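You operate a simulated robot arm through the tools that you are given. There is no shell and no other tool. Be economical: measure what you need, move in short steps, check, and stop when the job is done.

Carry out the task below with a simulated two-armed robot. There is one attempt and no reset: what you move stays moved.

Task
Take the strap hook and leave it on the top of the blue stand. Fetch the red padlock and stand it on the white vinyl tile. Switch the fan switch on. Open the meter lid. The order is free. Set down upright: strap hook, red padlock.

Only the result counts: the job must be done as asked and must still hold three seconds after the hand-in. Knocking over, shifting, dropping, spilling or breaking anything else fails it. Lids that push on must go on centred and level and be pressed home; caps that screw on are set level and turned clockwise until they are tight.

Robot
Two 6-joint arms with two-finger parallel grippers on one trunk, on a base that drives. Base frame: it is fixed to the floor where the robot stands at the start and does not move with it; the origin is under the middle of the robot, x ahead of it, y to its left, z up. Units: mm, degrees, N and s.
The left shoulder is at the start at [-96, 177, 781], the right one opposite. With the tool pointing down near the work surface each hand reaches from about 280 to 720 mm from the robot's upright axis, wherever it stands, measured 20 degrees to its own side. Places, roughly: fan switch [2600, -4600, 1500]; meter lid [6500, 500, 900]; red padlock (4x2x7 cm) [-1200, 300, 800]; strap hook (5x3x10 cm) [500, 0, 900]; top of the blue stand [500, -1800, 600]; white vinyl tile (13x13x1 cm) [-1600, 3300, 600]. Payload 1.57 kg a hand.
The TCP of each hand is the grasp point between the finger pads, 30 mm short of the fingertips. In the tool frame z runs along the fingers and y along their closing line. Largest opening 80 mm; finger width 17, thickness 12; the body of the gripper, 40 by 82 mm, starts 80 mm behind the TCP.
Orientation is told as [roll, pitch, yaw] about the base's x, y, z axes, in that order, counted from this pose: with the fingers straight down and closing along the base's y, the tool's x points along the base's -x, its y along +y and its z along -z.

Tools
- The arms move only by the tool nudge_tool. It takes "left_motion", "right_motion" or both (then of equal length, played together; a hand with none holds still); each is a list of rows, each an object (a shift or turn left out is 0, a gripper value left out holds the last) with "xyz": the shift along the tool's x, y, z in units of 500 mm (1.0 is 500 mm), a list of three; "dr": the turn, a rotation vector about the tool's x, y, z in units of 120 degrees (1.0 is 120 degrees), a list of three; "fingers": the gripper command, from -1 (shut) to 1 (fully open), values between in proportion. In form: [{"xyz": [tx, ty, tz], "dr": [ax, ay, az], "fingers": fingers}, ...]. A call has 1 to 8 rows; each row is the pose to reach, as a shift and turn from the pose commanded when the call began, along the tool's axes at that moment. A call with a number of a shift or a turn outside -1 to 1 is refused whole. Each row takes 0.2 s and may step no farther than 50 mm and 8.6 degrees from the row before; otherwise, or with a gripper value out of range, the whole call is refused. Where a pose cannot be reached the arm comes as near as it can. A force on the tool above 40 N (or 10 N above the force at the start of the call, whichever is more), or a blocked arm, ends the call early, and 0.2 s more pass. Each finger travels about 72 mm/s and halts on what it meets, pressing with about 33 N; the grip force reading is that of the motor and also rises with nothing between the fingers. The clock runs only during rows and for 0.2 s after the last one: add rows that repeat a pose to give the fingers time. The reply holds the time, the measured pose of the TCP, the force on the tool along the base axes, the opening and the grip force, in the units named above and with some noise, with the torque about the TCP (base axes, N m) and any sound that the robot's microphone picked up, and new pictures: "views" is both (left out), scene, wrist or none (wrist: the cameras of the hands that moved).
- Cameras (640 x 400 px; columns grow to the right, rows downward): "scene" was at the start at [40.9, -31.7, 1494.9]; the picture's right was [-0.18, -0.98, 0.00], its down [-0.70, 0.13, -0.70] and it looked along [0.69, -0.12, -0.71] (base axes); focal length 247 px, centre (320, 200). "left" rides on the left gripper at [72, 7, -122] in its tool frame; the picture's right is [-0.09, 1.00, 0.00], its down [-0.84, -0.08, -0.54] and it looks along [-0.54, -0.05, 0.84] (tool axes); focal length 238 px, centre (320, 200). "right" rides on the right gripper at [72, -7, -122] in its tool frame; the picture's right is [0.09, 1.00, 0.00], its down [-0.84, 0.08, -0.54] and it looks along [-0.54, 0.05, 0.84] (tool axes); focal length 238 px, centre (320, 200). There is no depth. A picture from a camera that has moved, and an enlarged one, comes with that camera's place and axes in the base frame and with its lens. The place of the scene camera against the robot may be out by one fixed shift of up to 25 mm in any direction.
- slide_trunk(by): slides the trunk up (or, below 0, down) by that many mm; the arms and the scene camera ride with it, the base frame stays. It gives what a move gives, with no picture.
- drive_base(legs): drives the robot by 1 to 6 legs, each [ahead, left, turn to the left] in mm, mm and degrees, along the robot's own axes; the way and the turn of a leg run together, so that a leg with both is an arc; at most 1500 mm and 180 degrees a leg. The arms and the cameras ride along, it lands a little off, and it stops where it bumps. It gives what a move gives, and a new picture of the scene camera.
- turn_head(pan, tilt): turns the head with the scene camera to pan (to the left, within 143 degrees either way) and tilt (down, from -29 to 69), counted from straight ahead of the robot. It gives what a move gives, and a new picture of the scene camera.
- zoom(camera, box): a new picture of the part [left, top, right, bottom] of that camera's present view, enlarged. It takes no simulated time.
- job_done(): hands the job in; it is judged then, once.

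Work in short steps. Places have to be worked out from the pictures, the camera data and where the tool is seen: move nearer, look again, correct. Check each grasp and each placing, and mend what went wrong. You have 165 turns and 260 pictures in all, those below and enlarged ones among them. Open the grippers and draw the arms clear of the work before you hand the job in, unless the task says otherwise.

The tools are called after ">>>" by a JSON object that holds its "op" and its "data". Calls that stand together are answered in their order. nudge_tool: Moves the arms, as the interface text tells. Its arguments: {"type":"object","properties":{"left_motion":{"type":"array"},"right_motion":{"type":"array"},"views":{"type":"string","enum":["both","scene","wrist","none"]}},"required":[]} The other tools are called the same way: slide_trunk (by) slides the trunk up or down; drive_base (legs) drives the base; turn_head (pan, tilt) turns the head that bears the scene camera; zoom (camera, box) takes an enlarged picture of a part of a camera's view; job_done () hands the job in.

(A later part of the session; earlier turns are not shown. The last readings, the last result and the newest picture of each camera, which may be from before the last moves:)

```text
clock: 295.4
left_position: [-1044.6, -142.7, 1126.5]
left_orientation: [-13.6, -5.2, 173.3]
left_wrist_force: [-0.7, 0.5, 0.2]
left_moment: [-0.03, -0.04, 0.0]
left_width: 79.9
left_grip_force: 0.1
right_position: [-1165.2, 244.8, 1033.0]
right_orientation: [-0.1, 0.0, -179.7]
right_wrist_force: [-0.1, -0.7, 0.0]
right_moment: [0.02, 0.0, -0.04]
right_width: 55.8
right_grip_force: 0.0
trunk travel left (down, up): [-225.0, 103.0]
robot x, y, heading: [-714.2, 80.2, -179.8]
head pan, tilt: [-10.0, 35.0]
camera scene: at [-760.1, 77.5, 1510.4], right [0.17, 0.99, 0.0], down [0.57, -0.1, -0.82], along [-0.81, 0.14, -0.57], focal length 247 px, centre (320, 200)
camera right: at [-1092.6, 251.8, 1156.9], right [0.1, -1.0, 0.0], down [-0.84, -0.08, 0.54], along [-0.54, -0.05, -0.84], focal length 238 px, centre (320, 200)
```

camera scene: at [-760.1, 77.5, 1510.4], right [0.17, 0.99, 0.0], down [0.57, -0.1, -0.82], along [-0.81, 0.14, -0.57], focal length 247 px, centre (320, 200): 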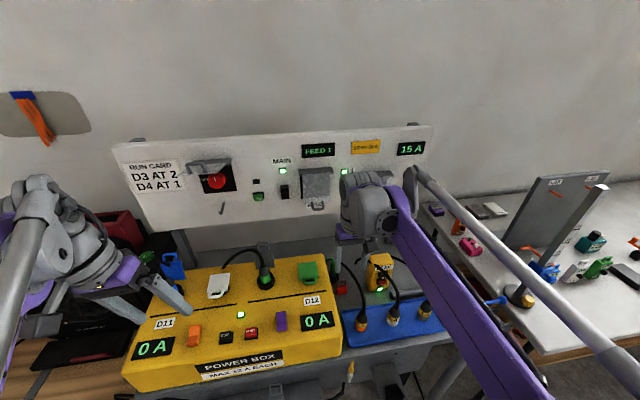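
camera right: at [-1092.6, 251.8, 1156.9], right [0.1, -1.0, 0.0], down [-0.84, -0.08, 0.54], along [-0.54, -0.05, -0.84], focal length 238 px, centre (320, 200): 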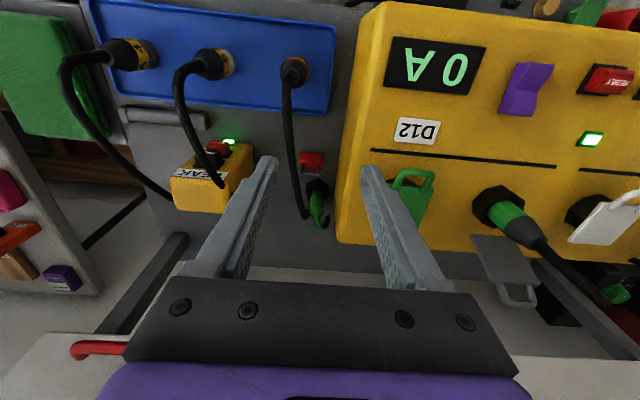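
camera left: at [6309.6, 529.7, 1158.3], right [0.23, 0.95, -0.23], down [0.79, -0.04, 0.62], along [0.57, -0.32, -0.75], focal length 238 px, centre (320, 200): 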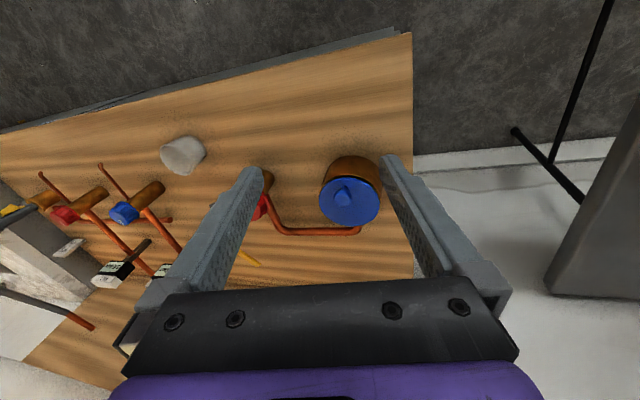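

>>> {"op": "zoom", "data": {"camera": "right", "box": [250, 90, 390, 240]}}

>>> {"op": "zoom", "data": {"camera": "scene", "box": [300, 230, 420, 340]}}

```text
2.67 times, centred on (320, 165) of right
camera zoom: at [-1092.6, 251.8, 1156.9], right [0.1, -1.0, 0.0], down [-0.84, -0.08, 0.54], along [-0.54, -0.05, -0.84], focal length 636 px, centre (320, 293)
```

zoom: 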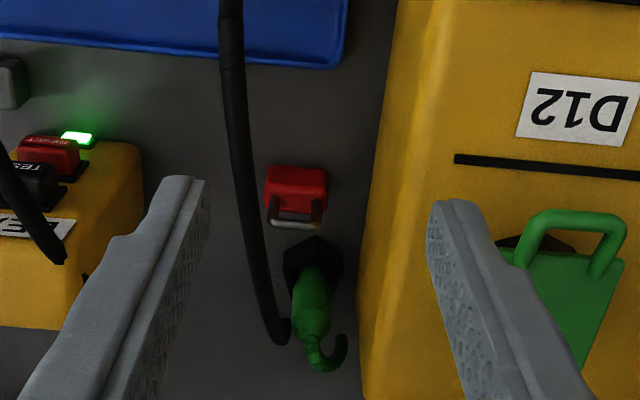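

```text
3.64 times, centred on (360, 285) of scene
camera zoom: at [-760.1, 77.5, 1510.4], right [0.17, 0.99, 0.0], down [0.57, -0.1, -0.82], along [-0.81, 0.14, -0.57], focal length 898 px, centre (174, -109)
```

zoom: 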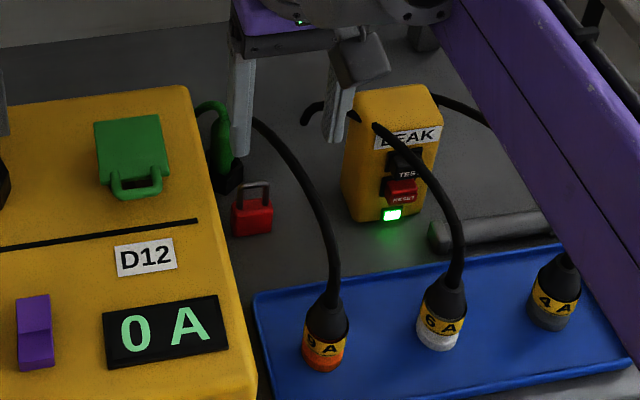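

The padlock sits at ≈[-1287, 251, 720], hemmed in by the power box, a socket behind and a cord arching over its +y side at z≈833. Best is to pinch the shackle with the fingers closing along x. I rotate the right hand 90° at this safe height.

>>> {"op": "nudge_tool", "data": {"right_motion": [{"dr": [0, 0, 0.07]}, {"dr": [0, 0, 0.14]}, {"dr": [0, 0, 0.21]}, {"dr": [0, 0, 0.28]}, {"dr": [0, 0, 0.35]}, {"dr": [0, 0, 0.42]}, {"dr": [0, 0, 0.49]}, {"dr": [0, 0, 0.56]}], "views": "none"}}

>>> {"op": "nudge_tool", "data": {"right_motion": [{"dr": [0, 0, 0.065], "fingers": -0.2}, {"dr": [0, 0, 0.13], "fingers": -0.2}, {"dr": [0, 0, 0.19], "fingers": -0.2}], "views": "both"}}

```text
clock: 297.1
left_position: [-1043.4, -142.4, 1126.1]
left_orientation: [-13.6, -5.1, 173.3]
left_wrist_force: [0.3, -0.3, -0.2]
left_moment: [0.02, 0.0, 0.0]
left_width: 80.0
left_grip_force: 0.0
right_position: [-1164.3, 242.9, 1033.6]
right_orientation: [0.0, 0.0, 112.9]
right_wrist_force: [0.4, 0.3, 0.9]
right_moment: [0.05, 0.01, -0.02]
right_width: 56.0
right_grip_force: 0.0
trunk travel left (down, up): [-225.0, 103.0]
robot x, y, heading: [-713.8, 79.9, -179.7]
head pan, tilt: [-10.0, 35.0]
```

```text
clock: 297.9
left_position: [-1044.3, -141.2, 1127.2]
left_orientation: [-13.7, -5.1, 173.2]
left_wrist_force: [-0.3, 0.4, -0.4]
left_moment: [-0.02, 0.02, 0.01]
left_width: 79.9
left_grip_force: 0.1
right_position: [-1164.8, 241.8, 1034.8]
right_orientation: [0.0, 0.0, 90.2]
right_wrist_force: [-0.1, 0.0, -0.4]
right_moment: [0.01, -0.01, 0.0]
right_width: 31.6
right_grip_force: 0.0
trunk travel left (down, up): [-225.0, 103.0]
robot x, y, heading: [-712.4, 80.2, -179.8]
head pan, tilt: [-10.0, 35.0]
camera scene: at [-759.2, 77.8, 1510.5], right [0.17, 0.99, 0.0], down [0.57, -0.1, -0.82], along [-0.81, 0.14, -0.57], focal length 247 px, centre (320, 200)
camera right: at [-1157.1, 171.8, 1156.7], right [-1.0, -0.1, 0.0], down [-0.08, 0.84, 0.54], along [-0.05, 0.54, -0.84], focal length 238 px, centre (320, 200)
```

scene: 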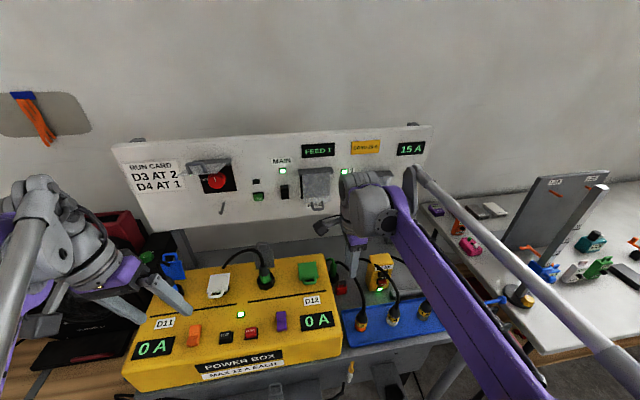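
right: 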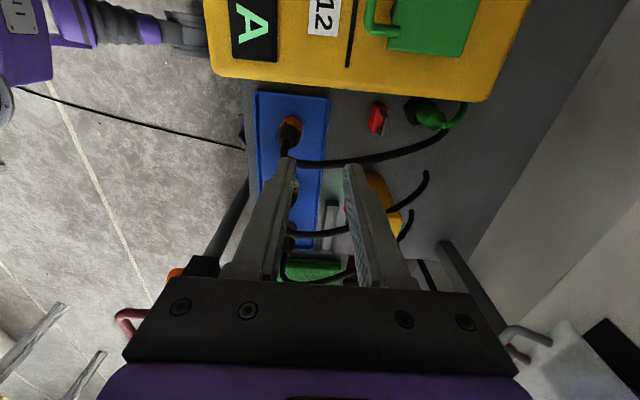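

Move over the padlock (x −122, down 100) and look.

>>> {"op": "nudge_tool", "data": {"right_motion": [{"xyz": [0, 0.06, 0.05]}, {"xyz": [0, 0.12, 0.1]}, {"xyz": [0, 0.18, 0.15]}, {"xyz": [0, 0.244, 0.2]}], "views": "wrist"}}

>>> {"op": "zoom", "data": {"camera": "right", "box": [240, 60, 420, 195]}}

```text
clock: 298.9
left_position: [-1045.8, -142.7, 1125.8]
left_orientation: [-13.7, -5.0, 173.3]
left_wrist_force: [-0.5, 0.5, 0.0]
left_moment: [-0.04, 0.0, -0.01]
left_width: 79.8
left_grip_force: 0.1
right_position: [-1289.0, 243.4, 931.1]
right_orientation: [0.0, 0.0, 90.3]
right_wrist_force: [0.2, -0.4, -0.2]
right_moment: [-0.02, -0.01, -0.02]
right_width: 32.2
right_grip_force: 0.1
trunk travel left (down, up): [-225.0, 103.0]
robot x, y, heading: [-715.2, 80.1, -179.7]
head pan, tilt: [-10.0, 35.0]
camera right: at [-1282.5, 172.4, 1054.2], right [-1.0, -0.1, 0.0], down [-0.08, 0.84, 0.54], along [-0.05, 0.54, -0.84], focal length 238 px, centre (320, 200)
```

right: 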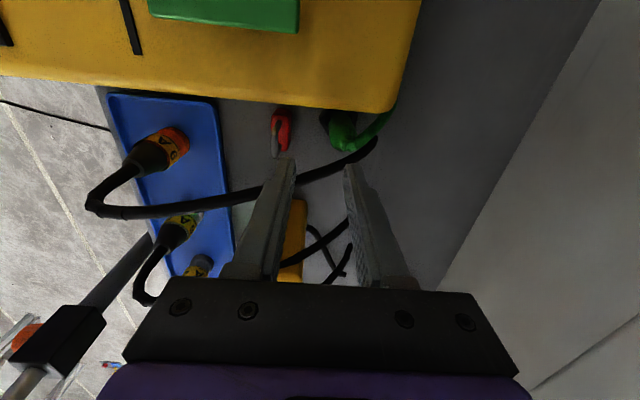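

```text
2.96 times, centred on (330, 128) of right
camera zoom: at [-1282.5, 172.4, 1054.2], right [-1.0, -0.1, 0.0], down [-0.08, 0.84, 0.54], along [-0.05, 0.54, -0.84], focal length 706 px, centre (290, 415)
```

zoom: 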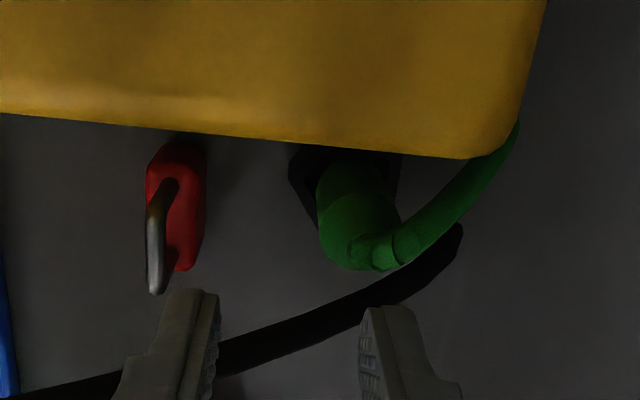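

Using only wrist views, the padlock is at x≈-1249, y≈253, shackle top z≈845, and the cord passes over it at y≈258, z≈905. I'll grip the near shackle leg (y≈240) with the fingers passing on the -y side of the cord. First rise and align.

>>> {"op": "nudge_tool", "data": {"right_motion": [{"xyz": [0.01, 0, -0.06]}, {"xyz": [0.018, -0.04, -0.06]}, {"xyz": [0.018, -0.08, -0.06]}], "views": "wrist"}}

>>> {"op": "zoom", "data": {"camera": "right", "box": [240, 60, 420, 195]}}

```text
clock: 299.8
left_position: [-1043.2, -141.4, 1126.7]
left_orientation: [-13.7, -5.1, 173.3]
left_wrist_force: [0.5, 0.9, -0.3]
left_moment: [0.05, 0.0, 0.01]
left_width: 80.3
left_grip_force: 0.0
right_position: [-1245.3, 233.8, 962.0]
right_orientation: [0.1, 0.0, 90.2]
right_wrist_force: [0.7, 0.8, 0.0]
right_moment: [-0.02, 0.02, -0.03]
right_width: 31.7
right_grip_force: 0.0
trunk travel left (down, up): [-225.0, 103.0]
robot x, y, heading: [-708.7, 79.0, -179.6]
head pan, tilt: [-10.0, 35.0]
camera right: at [-1237.7, 162.0, 1085.3], right [-1.0, -0.1, 0.0], down [-0.08, 0.84, 0.54], along [-0.05, 0.54, -0.84], focal length 238 px, centre (320, 200)
```

right: 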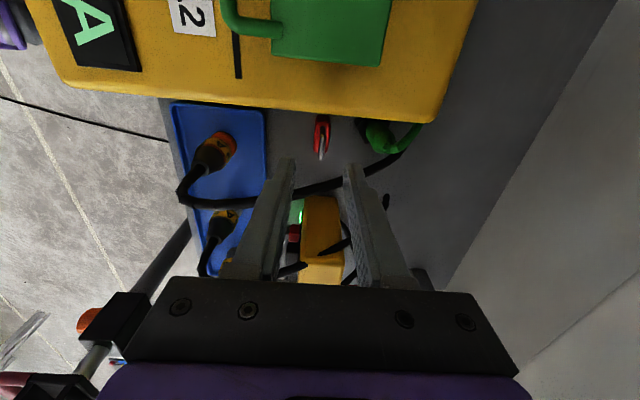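

```text
2.96 times, centred on (330, 128) of right
camera zoom: at [-1237.7, 162.0, 1085.3], right [-1.0, -0.1, 0.0], down [-0.08, 0.84, 0.54], along [-0.05, 0.54, -0.84], focal length 706 px, centre (290, 415)
```

zoom: 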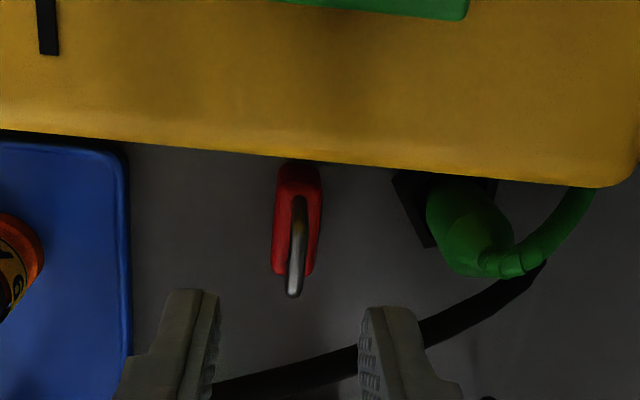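

Refined: shackle near leg at [-1248, 240, 812], top z≈846; cord at y≈258, z≈909. Align y to 239 and descend to z≈885.

>>> {"op": "nudge_tool", "data": {"right_motion": [{"xyz": [-0.01, 0.006, 0.03]}, {"xyz": [-0.01, 0.006, 0.09]}, {"xyz": [-0.01, 0.006, 0.154]}], "views": "wrist"}}

>>> {"op": "zoom", "data": {"camera": "right", "box": [240, 70, 420, 205]}}

```text
clock: 300.6
left_position: [-1043.8, -142.0, 1125.7]
left_orientation: [-13.8, -5.0, 173.3]
left_wrist_force: [0.2, 0.7, -1.0]
left_moment: [0.01, -0.02, -0.03]
left_width: 79.9
left_grip_force: 0.1
right_position: [-1249.7, 242.1, 887.8]
right_orientation: [0.0, 0.0, 90.4]
right_wrist_force: [0.6, 0.7, -1.0]
right_moment: [0.02, -0.01, -0.01]
right_width: 32.1
right_grip_force: 0.0
trunk travel left (down, up): [-225.0, 103.0]
robot x, y, heading: [-712.4, 80.6, -179.7]
head pan, tilt: [-10.0, 35.0]
camera right: at [-1242.0, 169.1, 1010.1], right [-1.0, -0.1, 0.0], down [-0.08, 0.84, 0.54], along [-0.05, 0.54, -0.84], focal length 238 px, centre (320, 200)
```

right: 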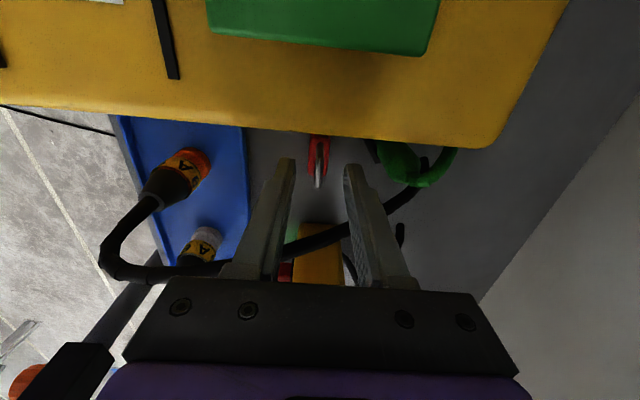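

```text
2.96 times, centred on (330, 138) of right
camera zoom: at [-1242.0, 169.1, 1010.1], right [-1.0, -0.1, 0.0], down [-0.08, 0.84, 0.54], along [-0.05, 0.54, -0.84], focal length 706 px, centre (290, 385)
```

zoom: 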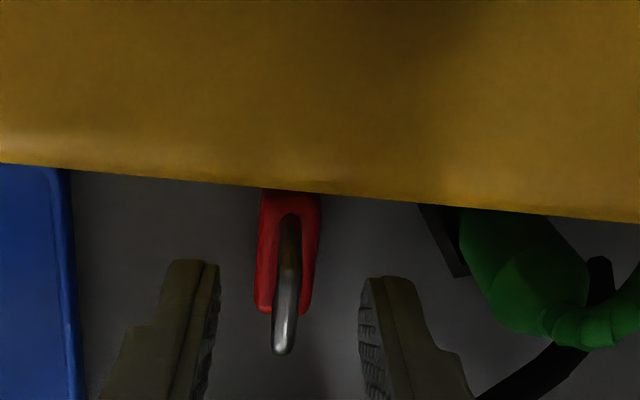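

Aligned with the shackle between the fingers. Descend 39 mm with y −3, then close.

>>> {"op": "nudge_tool", "data": {"right_motion": [{"xyz": [0.006, -0.002, 0.03]}, {"xyz": [0.006, -0.002, 0.06]}, {"xyz": [0.006, -0.002, 0.076]}], "views": "wrist"}}

>>> {"op": "zoom", "data": {"camera": "right", "box": [240, 80, 420, 215]}}

```text
clock: 301.4
left_position: [-1044.3, -141.9, 1125.6]
left_orientation: [-13.8, -5.2, 173.3]
left_wrist_force: [0.0, 0.9, -0.1]
left_moment: [-0.02, -0.01, 0.02]
left_width: 80.1
left_grip_force: 0.2
right_position: [-1248.4, 237.3, 849.6]
right_orientation: [0.1, 0.0, 90.2]
right_wrist_force: [0.0, 0.5, 0.9]
right_moment: [0.02, 0.03, 0.01]
right_width: 32.2
right_grip_force: 0.1
trunk travel left (down, up): [-225.0, 103.0]
robot x, y, heading: [-714.7, 80.2, -179.8]
head pan, tilt: [-10.0, 35.0]
camera right: at [-1239.8, 165.8, 972.2], right [-1.0, -0.1, 0.0], down [-0.08, 0.84, 0.54], along [-0.05, 0.54, -0.84], focal length 238 px, centre (320, 200)
```

right: 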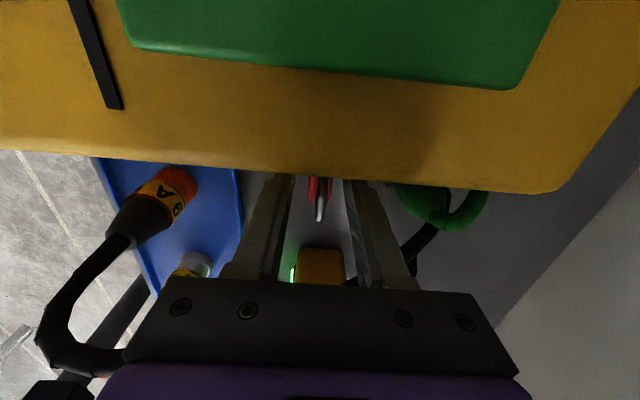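

```text
2.96 times, centred on (330, 148) of right
camera zoom: at [-1239.8, 165.8, 972.2], right [-1.0, -0.1, 0.0], down [-0.08, 0.84, 0.54], along [-0.05, 0.54, -0.84], focal length 706 px, centre (290, 356)
```

zoom: 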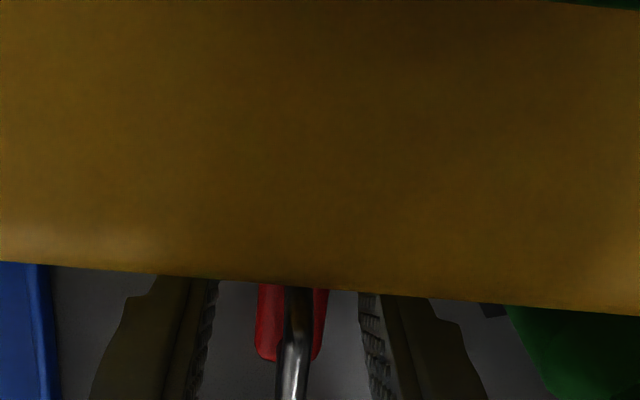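

Shackle is centred. Close.

>>> {"op": "nudge_tool", "data": {"right_motion": [{"xyz": [0, 0, 0], "fingers": -1}, {"xyz": [0, 0, 0], "fingers": -1}, {"xyz": [0, 0, 0], "fingers": -1}, {"xyz": [0, 0, 0], "fingers": -1}], "views": "wrist"}}

```text
clock: 302.4
left_position: [-1044.0, -142.7, 1126.5]
left_orientation: [-13.7, -5.1, 173.3]
left_wrist_force: [0.1, 0.3, 0.9]
left_moment: [0.03, 0.02, 0.0]
left_width: 80.0
left_grip_force: 0.1
right_position: [-1247.6, 236.2, 848.9]
right_orientation: [0.0, -0.1, 90.3]
right_wrist_force: [-0.4, 0.6, 0.1]
right_moment: [-0.02, 0.02, 0.03]
right_width: 5.3
right_grip_force: 25.8
trunk travel left (down, up): [-225.0, 103.0]
robot x, y, heading: [-711.9, 75.2, -179.6]
head pan, tilt: [-10.0, 35.0]
camera right: at [-1239.8, 165.8, 972.3], right [-1.0, -0.1, 0.0], down [-0.08, 0.84, 0.54], along [-0.05, 0.54, -0.84], focal length 238 px, centre (320, 200)
```

right: 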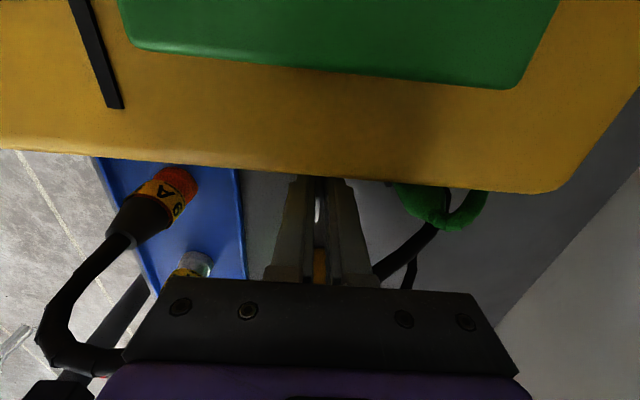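

Gripped (5.3 mm wire). I lift 22 mm, shift 60 mm toward the robot and 8 mm to -y to get out from under the cord, and check.

>>> {"op": "nudge_tool", "data": {"right_motion": [{"xyz": [0, 0, -0.02]}, {"xyz": [0, 0, -0.05]}, {"xyz": [0.008, -0.04, -0.056]}, {"xyz": [0.016, -0.08, -0.056]}, {"xyz": [0.016, -0.12, -0.056]}], "views": "both"}}

>>> {"op": "zoom", "data": {"camera": "scene", "box": [300, 220, 440, 350]}}

```text
clock: 303.6
left_position: [-1042.3, -142.4, 1126.3]
left_orientation: [-13.7, -5.1, 173.3]
left_wrist_force: [-0.6, -0.4, 0.1]
left_moment: [-0.01, -0.03, -0.03]
left_width: 79.8
left_grip_force: 0.1
right_position: [-1188.2, 228.4, 878.1]
right_orientation: [0.1, 0.0, 90.3]
right_wrist_force: [0.1, 0.1, -0.6]
right_moment: [-0.01, 0.0, -0.01]
right_width: 5.4
right_grip_force: 25.7
trunk travel left (down, up): [-225.0, 103.0]
robot x, y, heading: [-713.5, 78.1, -179.8]
head pan, tilt: [-10.0, 35.0]
camera scene: at [-758.5, 77.9, 1510.5], right [0.17, 0.99, 0.0], down [0.56, -0.1, -0.82], along [-0.81, 0.14, -0.57], focal length 247 px, centre (320, 200)
camera right: at [-1180.1, 157.8, 1000.6], right [-1.0, -0.1, 0.0], down [-0.08, 0.84, 0.54], along [-0.05, 0.54, -0.84], focal length 238 px, centre (320, 200)
```

scene: 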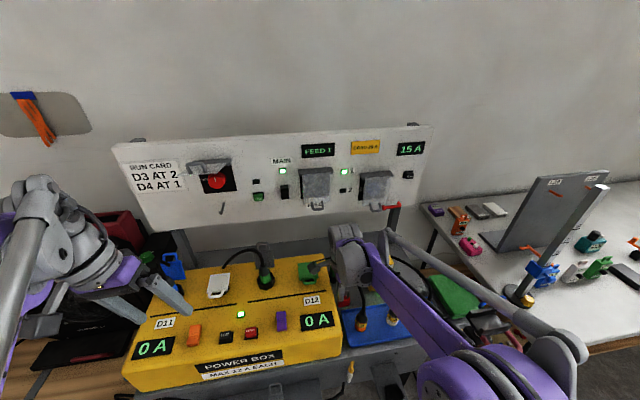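
right: 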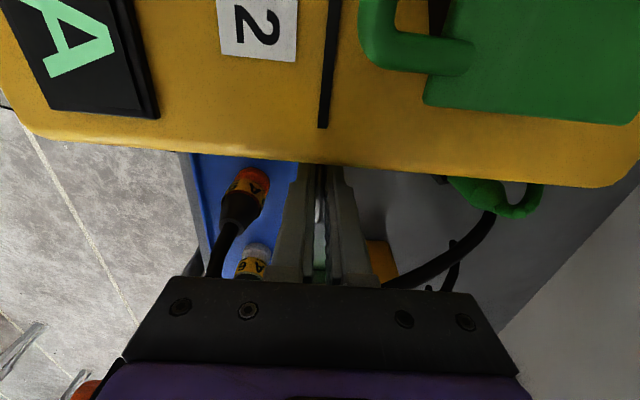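

```text
3.08 times, centred on (370, 285) of scene
camera zoom: at [-758.5, 77.9, 1510.5], right [0.17, 0.99, 0.0], down [0.56, -0.1, -0.82], along [-0.81, 0.14, -0.57], focal length 760 px, centre (166, -62)
```

zoom: 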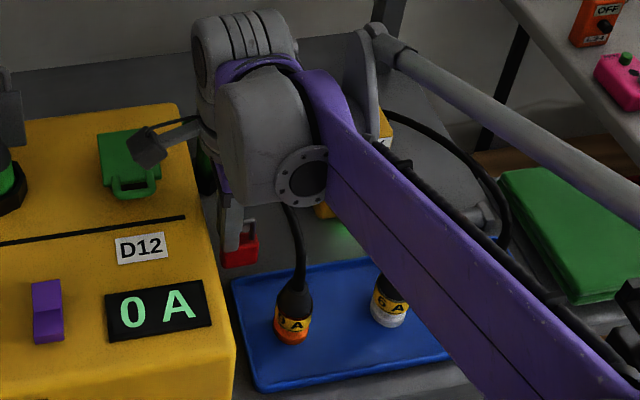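

Padlock hangs clear of the cord. Lift straight up.

>>> {"op": "nudge_tool", "data": {"right_motion": [{"xyz": [0, 0, -0.05]}, {"xyz": [0, 0, -0.1]}, {"xyz": [0, 0, -0.16]}, {"xyz": [0, 0, -0.24]}, {"xyz": [0, 0, -0.32]}, {"xyz": [0, 0, -0.4]}], "views": "both"}}

>>> {"op": "zoom", "data": {"camera": "right", "box": [240, 90, 400, 220]}}

```text
clock: 304.9
left_position: [-1042.7, -143.2, 1125.8]
left_orientation: [-13.7, -5.1, 173.3]
left_wrist_force: [-0.1, 0.6, -0.2]
left_moment: [-0.02, 0.02, 0.0]
left_width: 80.0
left_grip_force: 0.1
right_position: [-1188.3, 226.8, 1078.7]
right_orientation: [-0.1, -0.1, 90.2]
right_wrist_force: [0.1, 0.0, -2.1]
right_moment: [-0.01, -0.02, -0.02]
right_width: 5.3
right_grip_force: 25.3
trunk travel left (down, up): [-225.0, 103.0]
robot x, y, heading: [-715.1, 79.5, -179.6]
head pan, tilt: [-10.0, 35.0]
camera scene: at [-759.1, 77.8, 1510.5], right [0.17, 0.99, 0.0], down [0.57, -0.1, -0.82], along [-0.81, 0.14, -0.57], focal length 247 px, centre (320, 200)
camera right: at [-1180.5, 156.5, 1201.1], right [-1.0, -0.1, 0.0], down [-0.08, 0.84, 0.54], along [-0.05, 0.54, -0.84], focal length 238 px, centre (320, 200)
```

scene: 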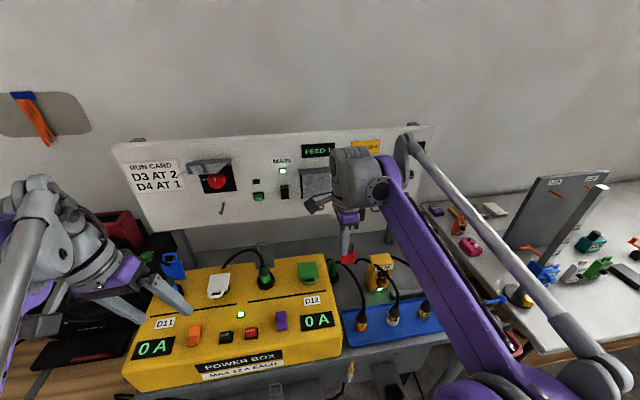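
right: 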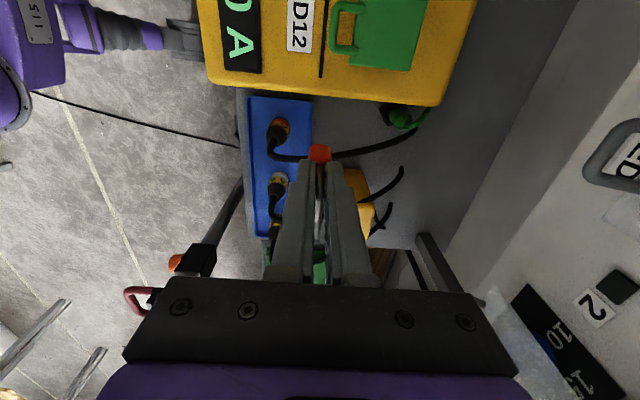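

```text
3.08 times, centred on (320, 155) of right
camera zoom: at [-1180.5, 156.5, 1201.1], right [-1.0, -0.1, 0.0], down [-0.08, 0.84, 0.54], along [-0.05, 0.54, -0.84], focal length 733 px, centre (320, 338)
```

zoom: 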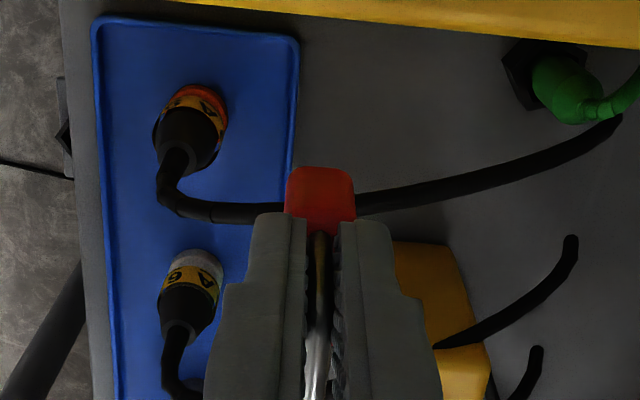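

Padlock held upright, base ≈75 mm below TCP. Retract and drive toward the tile.

>>> {"op": "nudge_tool", "data": {"right_motion": [{"xyz": [0, -0.08, -0.02]}, {"xyz": [-0.02, -0.16, -0.02]}, {"xyz": [-0.03, -0.22, -0.02]}], "views": "none"}}

>>> {"op": "drive_base", "data": {"legs": [[-400, 0, 0], [0, -1400, 0], [0, -1400, 0]]}}

>>> {"op": "turn_head", "data": {"pan": -10, "tilt": 30}}

```text
clock: 305.8
left_position: [-1043.8, -142.3, 1126.3]
left_orientation: [-13.7, -5.1, 173.3]
left_wrist_force: [-0.4, -0.5, -0.7]
left_moment: [0.0, -0.05, 0.02]
left_width: 79.9
left_grip_force: 0.2
right_position: [-1074.7, 243.4, 1086.5]
right_orientation: [0.1, 0.0, 90.2]
right_wrist_force: [0.8, -0.3, -0.7]
right_moment: [-0.02, -0.01, 0.02]
right_width: 5.5
right_grip_force: 25.6
trunk travel left (down, up): [-225.0, 103.0]
robot x, y, heading: [-711.0, 81.3, -179.8]
head pan, tilt: [-10.0, 35.0]
```

```text
clock: 332.1
left_position: [-618.9, 2641.4, 1125.9]
left_orientation: [-13.7, -5.0, 171.6]
left_wrist_force: [0.0, 0.2, 0.0]
left_moment: [0.0, 0.01, 0.01]
left_width: 80.1
left_grip_force: 0.1
right_position: [-640.0, 3029.5, 1086.6]
right_orientation: [0.0, -0.1, 88.6]
right_wrist_force: [0.3, 0.3, -0.6]
right_moment: [0.0, 0.0, -0.02]
right_width: 5.7
right_grip_force: 25.8
trunk travel left (down, up): [-225.0, 103.0]
robot x, y, heading: [-281.9, 2855.1, 178.4]
head pan, tilt: [-10.0, 35.0]
camera scene: at [-327.9, 2854.6, 1510.5], right [0.2, 0.98, 0.0], down [0.56, -0.11, -0.82], along [-0.8, 0.16, -0.57], focal length 247 px, centre (320, 200)
```

scene: 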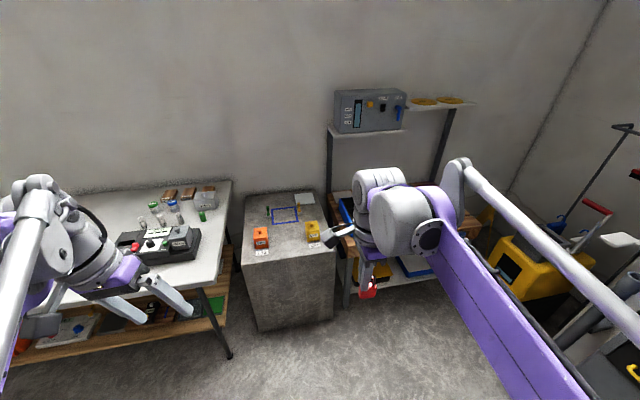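

```text
clock: 332.8
left_position: [-619.2, 2641.9, 1126.3]
left_orientation: [-13.6, -5.1, 171.6]
left_wrist_force: [-0.4, 0.0, 0.9]
left_moment: [-0.02, 0.03, 0.04]
left_width: 80.1
left_grip_force: 0.1
right_position: [-639.1, 3029.4, 1085.7]
right_orientation: [0.1, -0.1, 88.6]
right_wrist_force: [1.0, -0.4, -0.9]
right_moment: [-0.03, 0.0, 0.04]
right_width: 5.4
right_grip_force: 25.9
trunk travel left (down, up): [-225.0, 103.0]
robot x, y, heading: [-279.2, 2854.3, 178.8]
head pan, tilt: [-10.0, 30.0]
camera scene: at [-330.2, 2855.0, 1518.2], right [0.2, 0.98, 0.0], down [0.49, -0.1, -0.87], along [-0.85, 0.17, -0.5], focal length 247 px, centre (320, 200)
```

scene: 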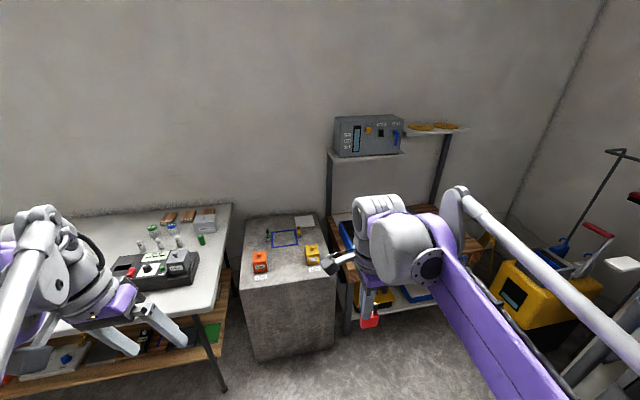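

>>> {"op": "zoom", "data": {"camera": "scene", "box": [230, 190, 490, 320]}}

```text
2.46 times, centred on (360, 255) of scene
camera zoom: at [-330.2, 2855.0, 1518.2], right [0.2, 0.98, 0.0], down [0.49, -0.1, -0.87], along [-0.85, 0.17, -0.5], focal length 608 px, centre (222, 65)
```

zoom: 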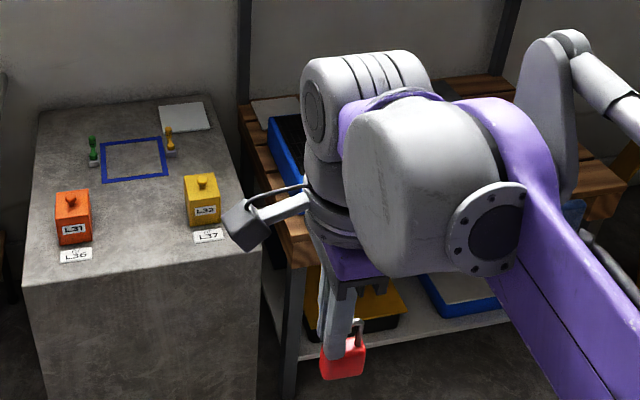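

Two white squares: one on the concrete block and one on the wooden table behind my hand (≈[-1617, 3255], z 600 – fits the given place). I drive nearer and look again.

>>> {"op": "drive_base", "data": {"legs": [[280, -220, 1.4]]}}

>>> {"op": "nudge_tool", "data": {"right_motion": [{"xyz": [-0.09, 0, -0.02]}, {"xyz": [-0.18, 0, -0.02]}, {"xyz": [-0.27, 0, -0.02]}, {"xyz": [-0.36, 0, -0.02]}], "views": "scene"}}

>>> {"op": "zoom", "data": {"camera": "scene", "box": [230, 150, 450, 300]}}

```text
clock: 335.4
left_position: [-897.2, 2858.4, 1126.0]
left_orientation: [-13.8, -5.1, 173.2]
left_wrist_force: [-0.1, 0.2, 0.4]
left_moment: [-0.05, -0.02, -0.01]
left_width: 80.0
left_grip_force: 0.0
right_position: [-929.9, 3244.6, 1085.8]
right_orientation: [0.0, 0.0, 90.2]
right_wrist_force: [0.5, -0.2, -0.4]
right_moment: [-0.03, 0.01, 0.02]
right_width: 5.6
right_grip_force: 25.4
trunk travel left (down, up): [-225.0, 103.0]
robot x, y, heading: [-565.4, 3079.0, -179.9]
head pan, tilt: [-10.0, 30.0]
camera scene: at [-615.4, 3079.2, 1518.2], right [0.17, 0.99, 0.0], down [0.49, -0.08, -0.87], along [-0.85, 0.15, -0.5], focal length 247 px, centre (320, 200)
```

scene: 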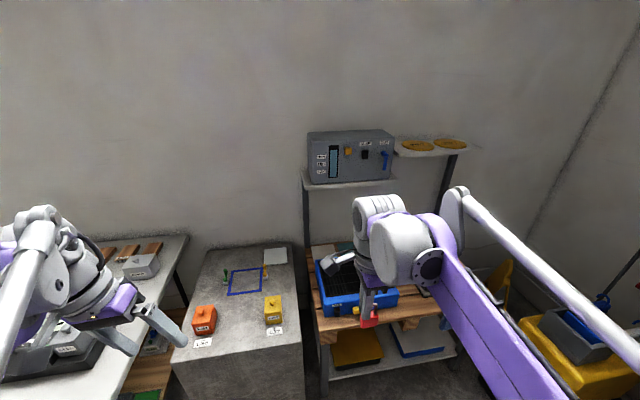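

```text
clock: 336.4
left_position: [-897.3, 2858.9, 1126.3]
left_orientation: [-13.6, -5.0, 173.4]
left_wrist_force: [-0.9, -0.7, 0.9]
left_moment: [0.04, -0.02, -0.02]
left_width: 79.8
left_grip_force: 0.1
right_position: [-929.9, 3426.9, 1097.6]
right_orientation: [0.0, 0.1, 90.4]
right_wrist_force: [0.2, 0.4, -1.3]
right_moment: [-0.03, -0.03, 0.02]
right_width: 5.6
right_grip_force: 25.9
trunk travel left (down, up): [-225.0, 103.0]
robot x, y, heading: [-567.2, 3082.3, -179.8]
head pan, tilt: [-10.0, 30.0]
camera scene: at [-615.5, 3080.1, 1518.2], right [0.17, 0.99, 0.0], down [0.49, -0.08, -0.87], along [-0.85, 0.14, -0.5], focal length 247 px, centre (320, 200)
```

scene: 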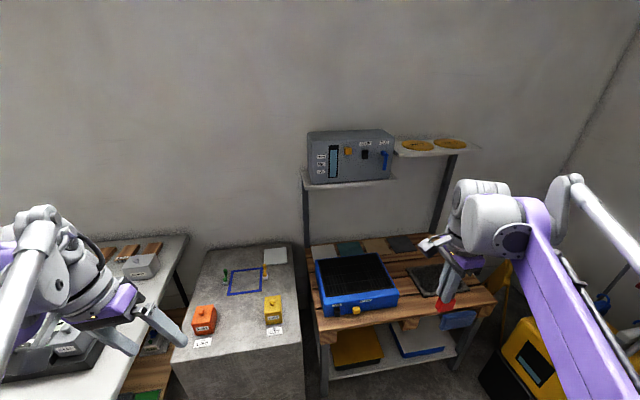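

```text
2.67 times, centred on (340, 225) of scene
camera zoom: at [-615.5, 3080.1, 1518.2], right [0.17, 0.99, 0.0], down [0.49, -0.08, -0.87], along [-0.85, 0.14, -0.5], focal length 659 px, centre (267, 133)
```

zoom: 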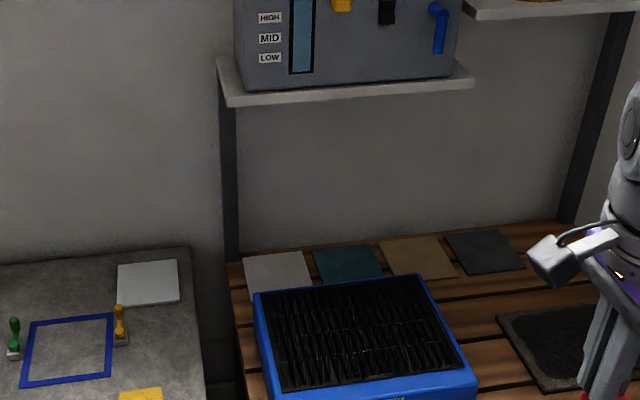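

The white sample on the wooden table at ≈[-1604, 3271, 600] is the tile (next to teal/tan/dark samples). An overhead shelf starts near x≈-1632, so I aim for the tile's front half. Drive 345 forward.

>>> {"op": "drive_base", "data": {"legs": [[345, -20, 0]]}}

>>> {"op": "zoom", "data": {"camera": "scene", "box": [200, 170, 440, 350]}}

```text
clock: 338.6
left_position: [-1209.3, 2876.0, 1126.0]
left_orientation: [-13.6, -5.3, 173.2]
left_wrist_force: [0.7, -0.7, 0.6]
left_moment: [0.03, 0.01, 0.0]
left_width: 80.0
left_grip_force: 0.1
right_position: [-1241.1, 3441.6, 1098.8]
right_orientation: [0.2, 0.0, 90.3]
right_wrist_force: [0.4, 0.6, -0.9]
right_moment: [0.03, 0.04, 0.01]
right_width: 5.5
right_grip_force: 26.0
trunk travel left (down, up): [-225.0, 103.0]
robot x, y, heading: [-877.7, 3098.8, -179.9]
head pan, tilt: [-10.0, 30.0]
stopped in leg 1: the robot was blocked; the commanded pose is now the measured one
camera scene: at [-925.3, 3096.6, 1518.3], right [0.17, 0.99, 0.0], down [0.49, -0.08, -0.87], along [-0.85, 0.15, -0.5], focal length 247 px, centre (320, 200)
```

scene: 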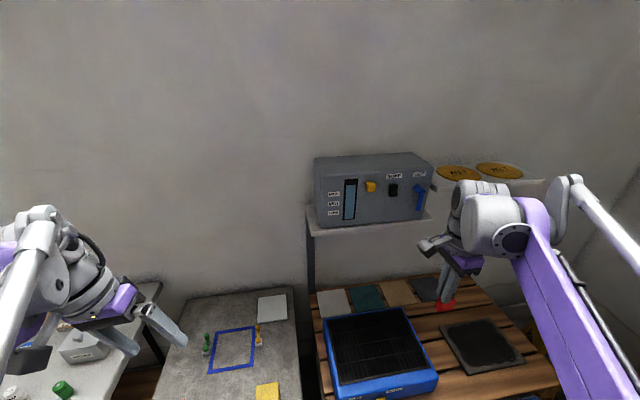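

```text
2.22 times, centred on (320, 260) of scene
camera zoom: at [-925.3, 3096.6, 1518.3], right [0.17, 0.99, 0.0], down [0.49, -0.08, -0.87], along [-0.85, 0.15, -0.5], focal length 549 px, centre (320, 67)
```

zoom: 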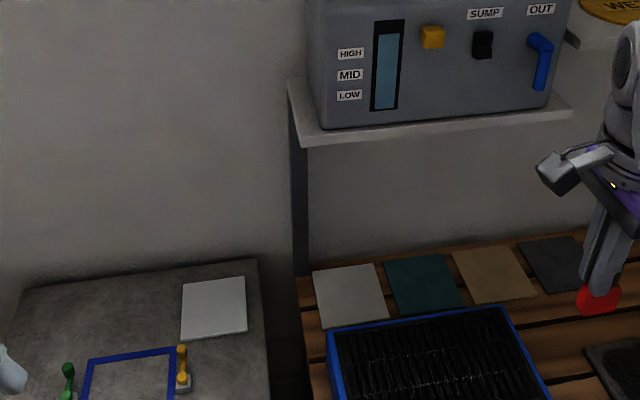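

Blocked by the concrete block, but the tile is within reach (≈700 mm). The shelf overhangs the tile at z≈1043 from x≈-1515 and the blue box (top z≈676) lies in front, so I'll come in low from the left at y≈3160. First move there high.

>>> {"op": "nudge_tool", "data": {"right_motion": [{"xyz": [0.08, 0.01, 0]}, {"xyz": [0.16, 0.03, 0]}, {"xyz": [0.24, 0.05, 0]}, {"xyz": [0.32, 0.07, 0]}, {"xyz": [0.4, 0.09, 0]}, {"xyz": [0.48, 0.11, 0]}, {"xyz": [0.556, 0.13, 0.02]}]}}

```text
clock: 340.2
left_position: [-1211.7, 2875.2, 1125.2]
left_orientation: [-13.8, -5.2, 173.1]
left_wrist_force: [-0.9, -0.4, -0.1]
left_moment: [0.03, -0.04, 0.01]
left_width: 80.0
left_grip_force: 0.0
right_position: [-1306.3, 3162.6, 1089.7]
right_orientation: [0.1, 0.0, 90.2]
right_wrist_force: [0.8, -0.8, -1.1]
right_moment: [-0.02, 0.01, -0.01]
right_width: 5.8
right_grip_force: 26.3
trunk travel left (down, up): [-225.0, 103.0]
robot x, y, heading: [-880.6, 3096.9, -179.9]
head pan, tilt: [-10.0, 30.0]
camera scene: at [-928.9, 3095.8, 1518.2], right [0.17, 0.99, 0.0], down [0.49, -0.08, -0.87], along [-0.85, 0.15, -0.5], focal length 247 px, centre (320, 200)
camera right: at [-1299.0, 3091.1, 1212.5], right [-1.0, -0.1, 0.0], down [-0.08, 0.84, 0.54], along [-0.05, 0.54, -0.84], focal length 238 px, centre (320, 200)
```

scene: 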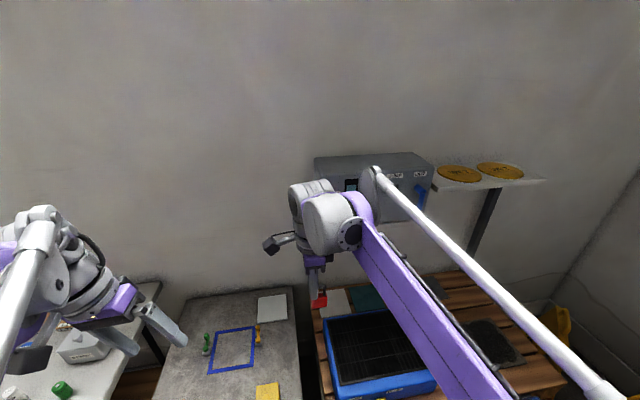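
right: 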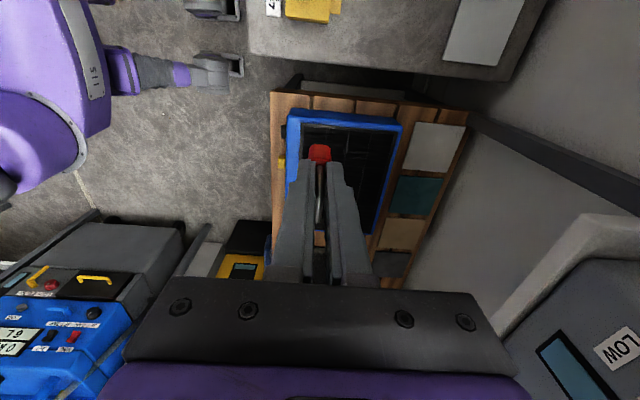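

Tile seen clearly: x −1686…−1558, y 3225…3351, z≈605. Target TCP ≈[-1578, 3246] (padlock centre is +16 in y). First go to x≈-1440, y≈3150, in front of the shelf.

>>> {"op": "nudge_tool", "data": {"right_motion": [{"xyz": [0.01, 0.09, 0.03]}, {"xyz": [0.02, 0.18, 0.06]}, {"xyz": [0.024, 0.26, 0.09]}], "views": "none"}}

>>> {"op": "nudge_tool", "data": {"right_motion": [{"xyz": [0, 0, 0.08]}, {"xyz": [0, 0, 0.16]}, {"xyz": [0, 0, 0.24]}, {"xyz": [0, 0, 0.32]}, {"xyz": [0, 0, 0.4]}, {"xyz": [0, 0, 0.48]}, {"xyz": [0, 0, 0.54]}], "views": "both"}}

```text
clock: 341.0
left_position: [-1213.8, 2875.8, 1124.2]
left_orientation: [-13.7, -5.1, 173.2]
left_wrist_force: [-0.4, 0.2, 0.4]
left_moment: [-0.01, -0.02, -0.03]
left_width: 80.1
left_grip_force: 0.0
right_position: [-1437.1, 3149.5, 1041.4]
right_orientation: [0.0, 0.1, 90.3]
right_wrist_force: [-0.5, -1.3, -1.4]
right_moment: [-0.03, -0.03, 0.0]
right_width: 5.3
right_grip_force: 25.2
trunk travel left (down, up): [-225.0, 103.0]
robot x, y, heading: [-881.7, 3095.6, -179.6]
head pan, tilt: [-10.0, 30.0]
```

```text
clock: 342.6
left_position: [-1211.4, 2876.9, 1126.2]
left_orientation: [-13.7, -5.1, 173.3]
left_wrist_force: [0.8, 1.2, 0.1]
left_moment: [0.02, -0.01, 0.01]
left_width: 80.4
left_grip_force: 0.0
right_position: [-1436.5, 3149.7, 772.2]
right_orientation: [0.0, 0.1, 90.3]
right_wrist_force: [0.0, -0.1, -0.1]
right_moment: [0.0, -0.01, 0.0]
right_width: 5.5
right_grip_force: 26.0
trunk travel left (down, up): [-225.0, 103.0]
robot x, y, heading: [-878.1, 3095.3, -179.6]
head pan, tilt: [-10.0, 30.0]
camera scene: at [-928.6, 3096.6, 1518.3], right [0.17, 0.99, 0.0], down [0.49, -0.08, -0.87], along [-0.85, 0.15, -0.5], focal length 247 px, centre (320, 200)
camera right: at [-1429.7, 3078.7, 895.2], right [-1.0, -0.1, 0.0], down [-0.08, 0.84, 0.54], along [-0.05, 0.54, -0.84], focal length 238 px, centre (320, 200)
```

scene: 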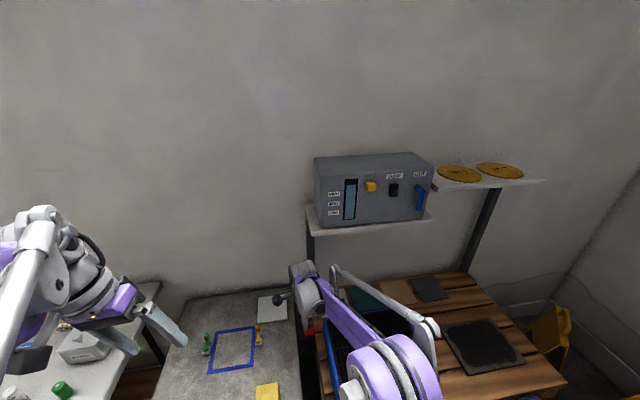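
right: 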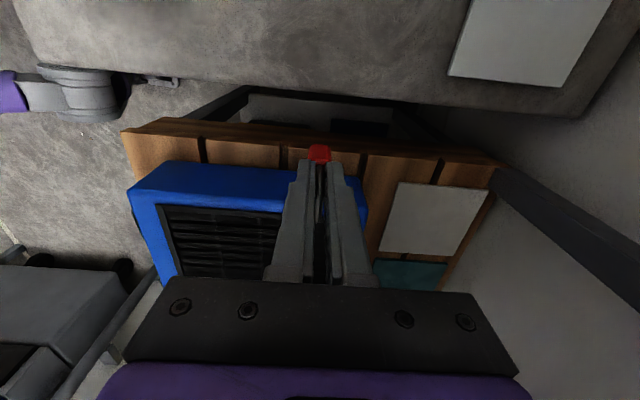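

Wrist top is ~250 mm above TCP, so I go forward just left of the shelf (y≈3128) to x≈-1525, then lower to TCP≈715.

>>> {"op": "nudge_tool", "data": {"right_motion": [{"xyz": [0.044, 0.0, 0]}, {"xyz": [0.044, 0.09, 0]}, {"xyz": [0.044, 0.178, 0]}, {"xyz": [0.044, 0.178, 0.06]}, {"xyz": [0.044, 0.178, 0.114]}], "views": "both"}}

```text
clock: 343.8
left_position: [-1211.6, 2875.5, 1126.1]
left_orientation: [-13.7, -5.2, 173.2]
left_wrist_force: [0.4, 0.2, 0.4]
left_moment: [0.03, -0.03, 0.0]
left_width: 79.9
left_grip_force: 0.1
right_position: [-1525.9, 3129.1, 716.0]
right_orientation: [-0.1, 0.1, 90.2]
right_wrist_force: [-0.4, -0.3, 0.4]
right_moment: [-0.03, 0.03, -0.03]
right_width: 5.6
right_grip_force: 25.4
trunk travel left (down, up): [-225.0, 103.0]
robot x, y, heading: [-878.1, 3097.4, -179.7]
head pan, tilt: [-10.0, 30.0]
camera scene: at [-928.9, 3096.6, 1518.2], right [0.17, 0.99, 0.0], down [0.49, -0.08, -0.87], along [-0.85, 0.15, -0.5], focal length 247 px, centre (320, 200)
camera right: at [-1518.3, 3056.9, 838.9], right [-1.0, -0.1, 0.0], down [-0.08, 0.84, 0.54], along [-0.05, 0.54, -0.84], focal length 238 px, centre (320, 200)
```

scene: 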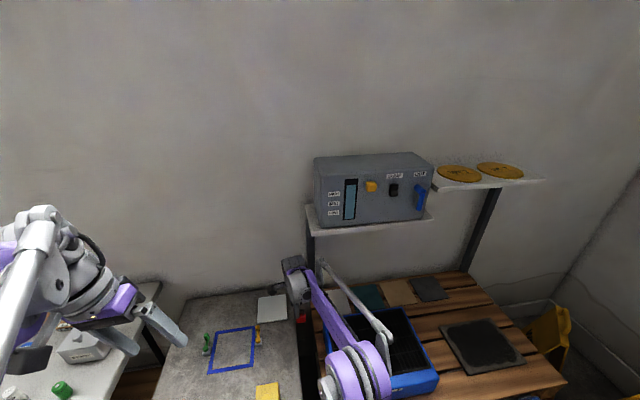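
right: 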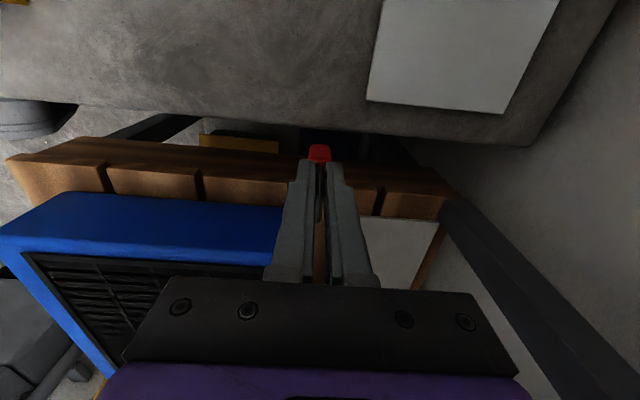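

Now slide right over the tile: to x≈-1575, y≈3246.

>>> {"op": "nudge_tool", "data": {"right_motion": [{"xyz": [-0.05, 0.03, 0]}, {"xyz": [-0.12, 0.06, 0]}, {"xyz": [-0.19, 0.09, 0]}, {"xyz": [-0.234, 0.102, 0]}], "views": "both"}}

>>> {"op": "zoom", "data": {"camera": "right", "box": [240, 90, 440, 240]}}

```text
clock: 344.8
left_position: [-1211.3, 2877.5, 1126.2]
left_orientation: [-13.7, -5.2, 173.3]
left_wrist_force: [0.5, -0.1, 0.1]
left_moment: [0.01, -0.02, 0.03]
left_width: 79.8
left_grip_force: 0.1
right_position: [-1568.1, 3247.9, 716.0]
right_orientation: [0.1, 0.1, 90.4]
right_wrist_force: [0.1, -0.1, 0.1]
right_moment: [-0.01, 0.01, -0.01]
right_width: 5.2
right_grip_force: 25.3
right hand out of reach, approached as far as the arm can: row 4
trunk travel left (down, up): [-225.0, 103.0]
robot x, y, heading: [-881.5, 3098.8, -179.5]
head pan, tilt: [-10.0, 30.0]
camera scene: at [-927.7, 3096.7, 1518.3], right [0.17, 0.99, 0.0], down [0.49, -0.08, -0.87], along [-0.85, 0.15, -0.5], focal length 247 px, centre (320, 200)
camera right: at [-1561.2, 3176.1, 839.7], right [-1.0, -0.1, 0.0], down [-0.08, 0.84, 0.54], along [-0.05, 0.54, -0.84], focal length 238 px, centre (320, 200)
```

scene: 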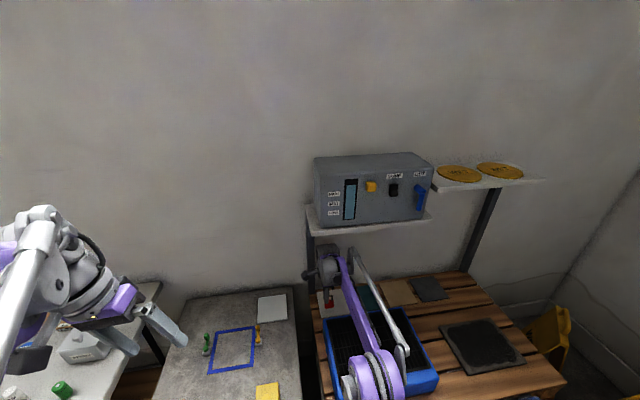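
right: 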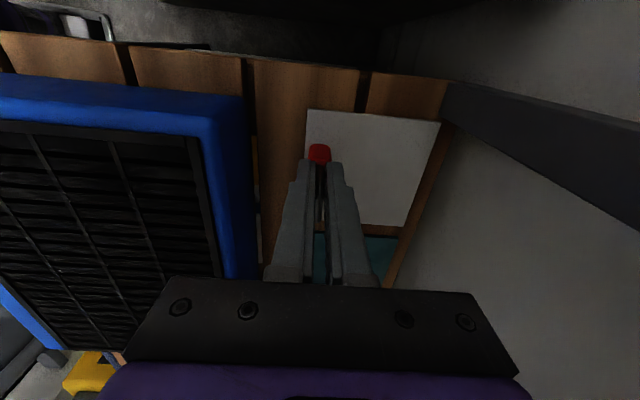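

```text
2.67 times, centred on (340, 165) of right
camera zoom: at [-1561.2, 3176.1, 839.7], right [-1.0, -0.1, 0.0], down [-0.08, 0.84, 0.54], along [-0.05, 0.54, -0.84], focal length 636 px, centre (267, 293)
```

zoom: 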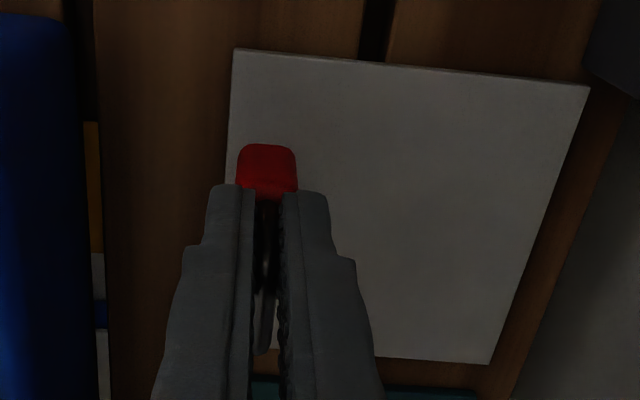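

The padlock is over the tile but only ~4 mm inside its near edge; reach grows a bit as I lower. I lower 25 mm while asking for 12 mm more forward.

>>> {"op": "nudge_tool", "data": {"right_motion": [{"xyz": [0, 0.0, 0.02]}, {"xyz": [-0.01, 0.012, 0.04]}, {"xyz": [-0.01, 0.024, 0.05]}, {"xyz": [-0.01, 0.024, 0.05]}], "views": "none"}}

>>> {"op": "zoom", "data": {"camera": "right", "box": [240, 90, 440, 240]}}

```text
clock: 345.8
left_position: [-1211.3, 2875.9, 1126.0]
left_orientation: [-13.7, -5.1, 173.4]
left_wrist_force: [-0.1, 0.1, -0.2]
left_moment: [-0.01, 0.02, -0.01]
left_width: 80.0
left_grip_force: 0.1
right_position: [-1572.1, 3251.6, 693.5]
right_orientation: [0.1, 0.0, 90.3]
right_wrist_force: [0.4, -0.1, -1.7]
right_moment: [-0.04, 0.0, -0.01]
right_width: 5.4
right_grip_force: 25.9
right hand out of reach, approached as far as the arm can: row 2, 3, 4
trunk travel left (down, up): [-225.0, 103.0]
robot x, y, heading: [-878.7, 3094.7, -180.0]
head pan, tilt: [-10.0, 30.0]
```

```text
2.67 times, centred on (340, 165) of right
camera zoom: at [-1563.2, 3180.3, 818.5], right [-1.0, -0.1, 0.0], down [-0.08, 0.84, 0.54], along [-0.05, 0.54, -0.84], focal length 636 px, centre (267, 293)
```

zoom: 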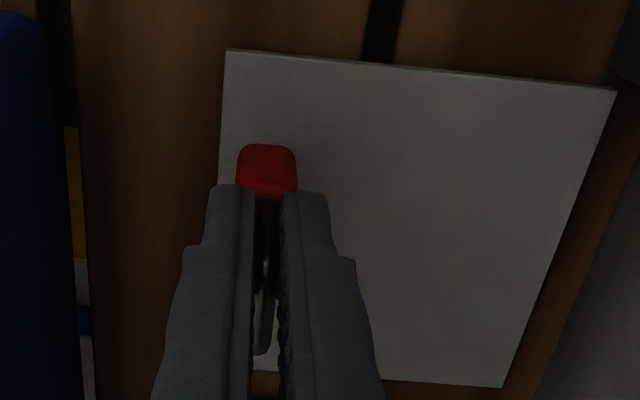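

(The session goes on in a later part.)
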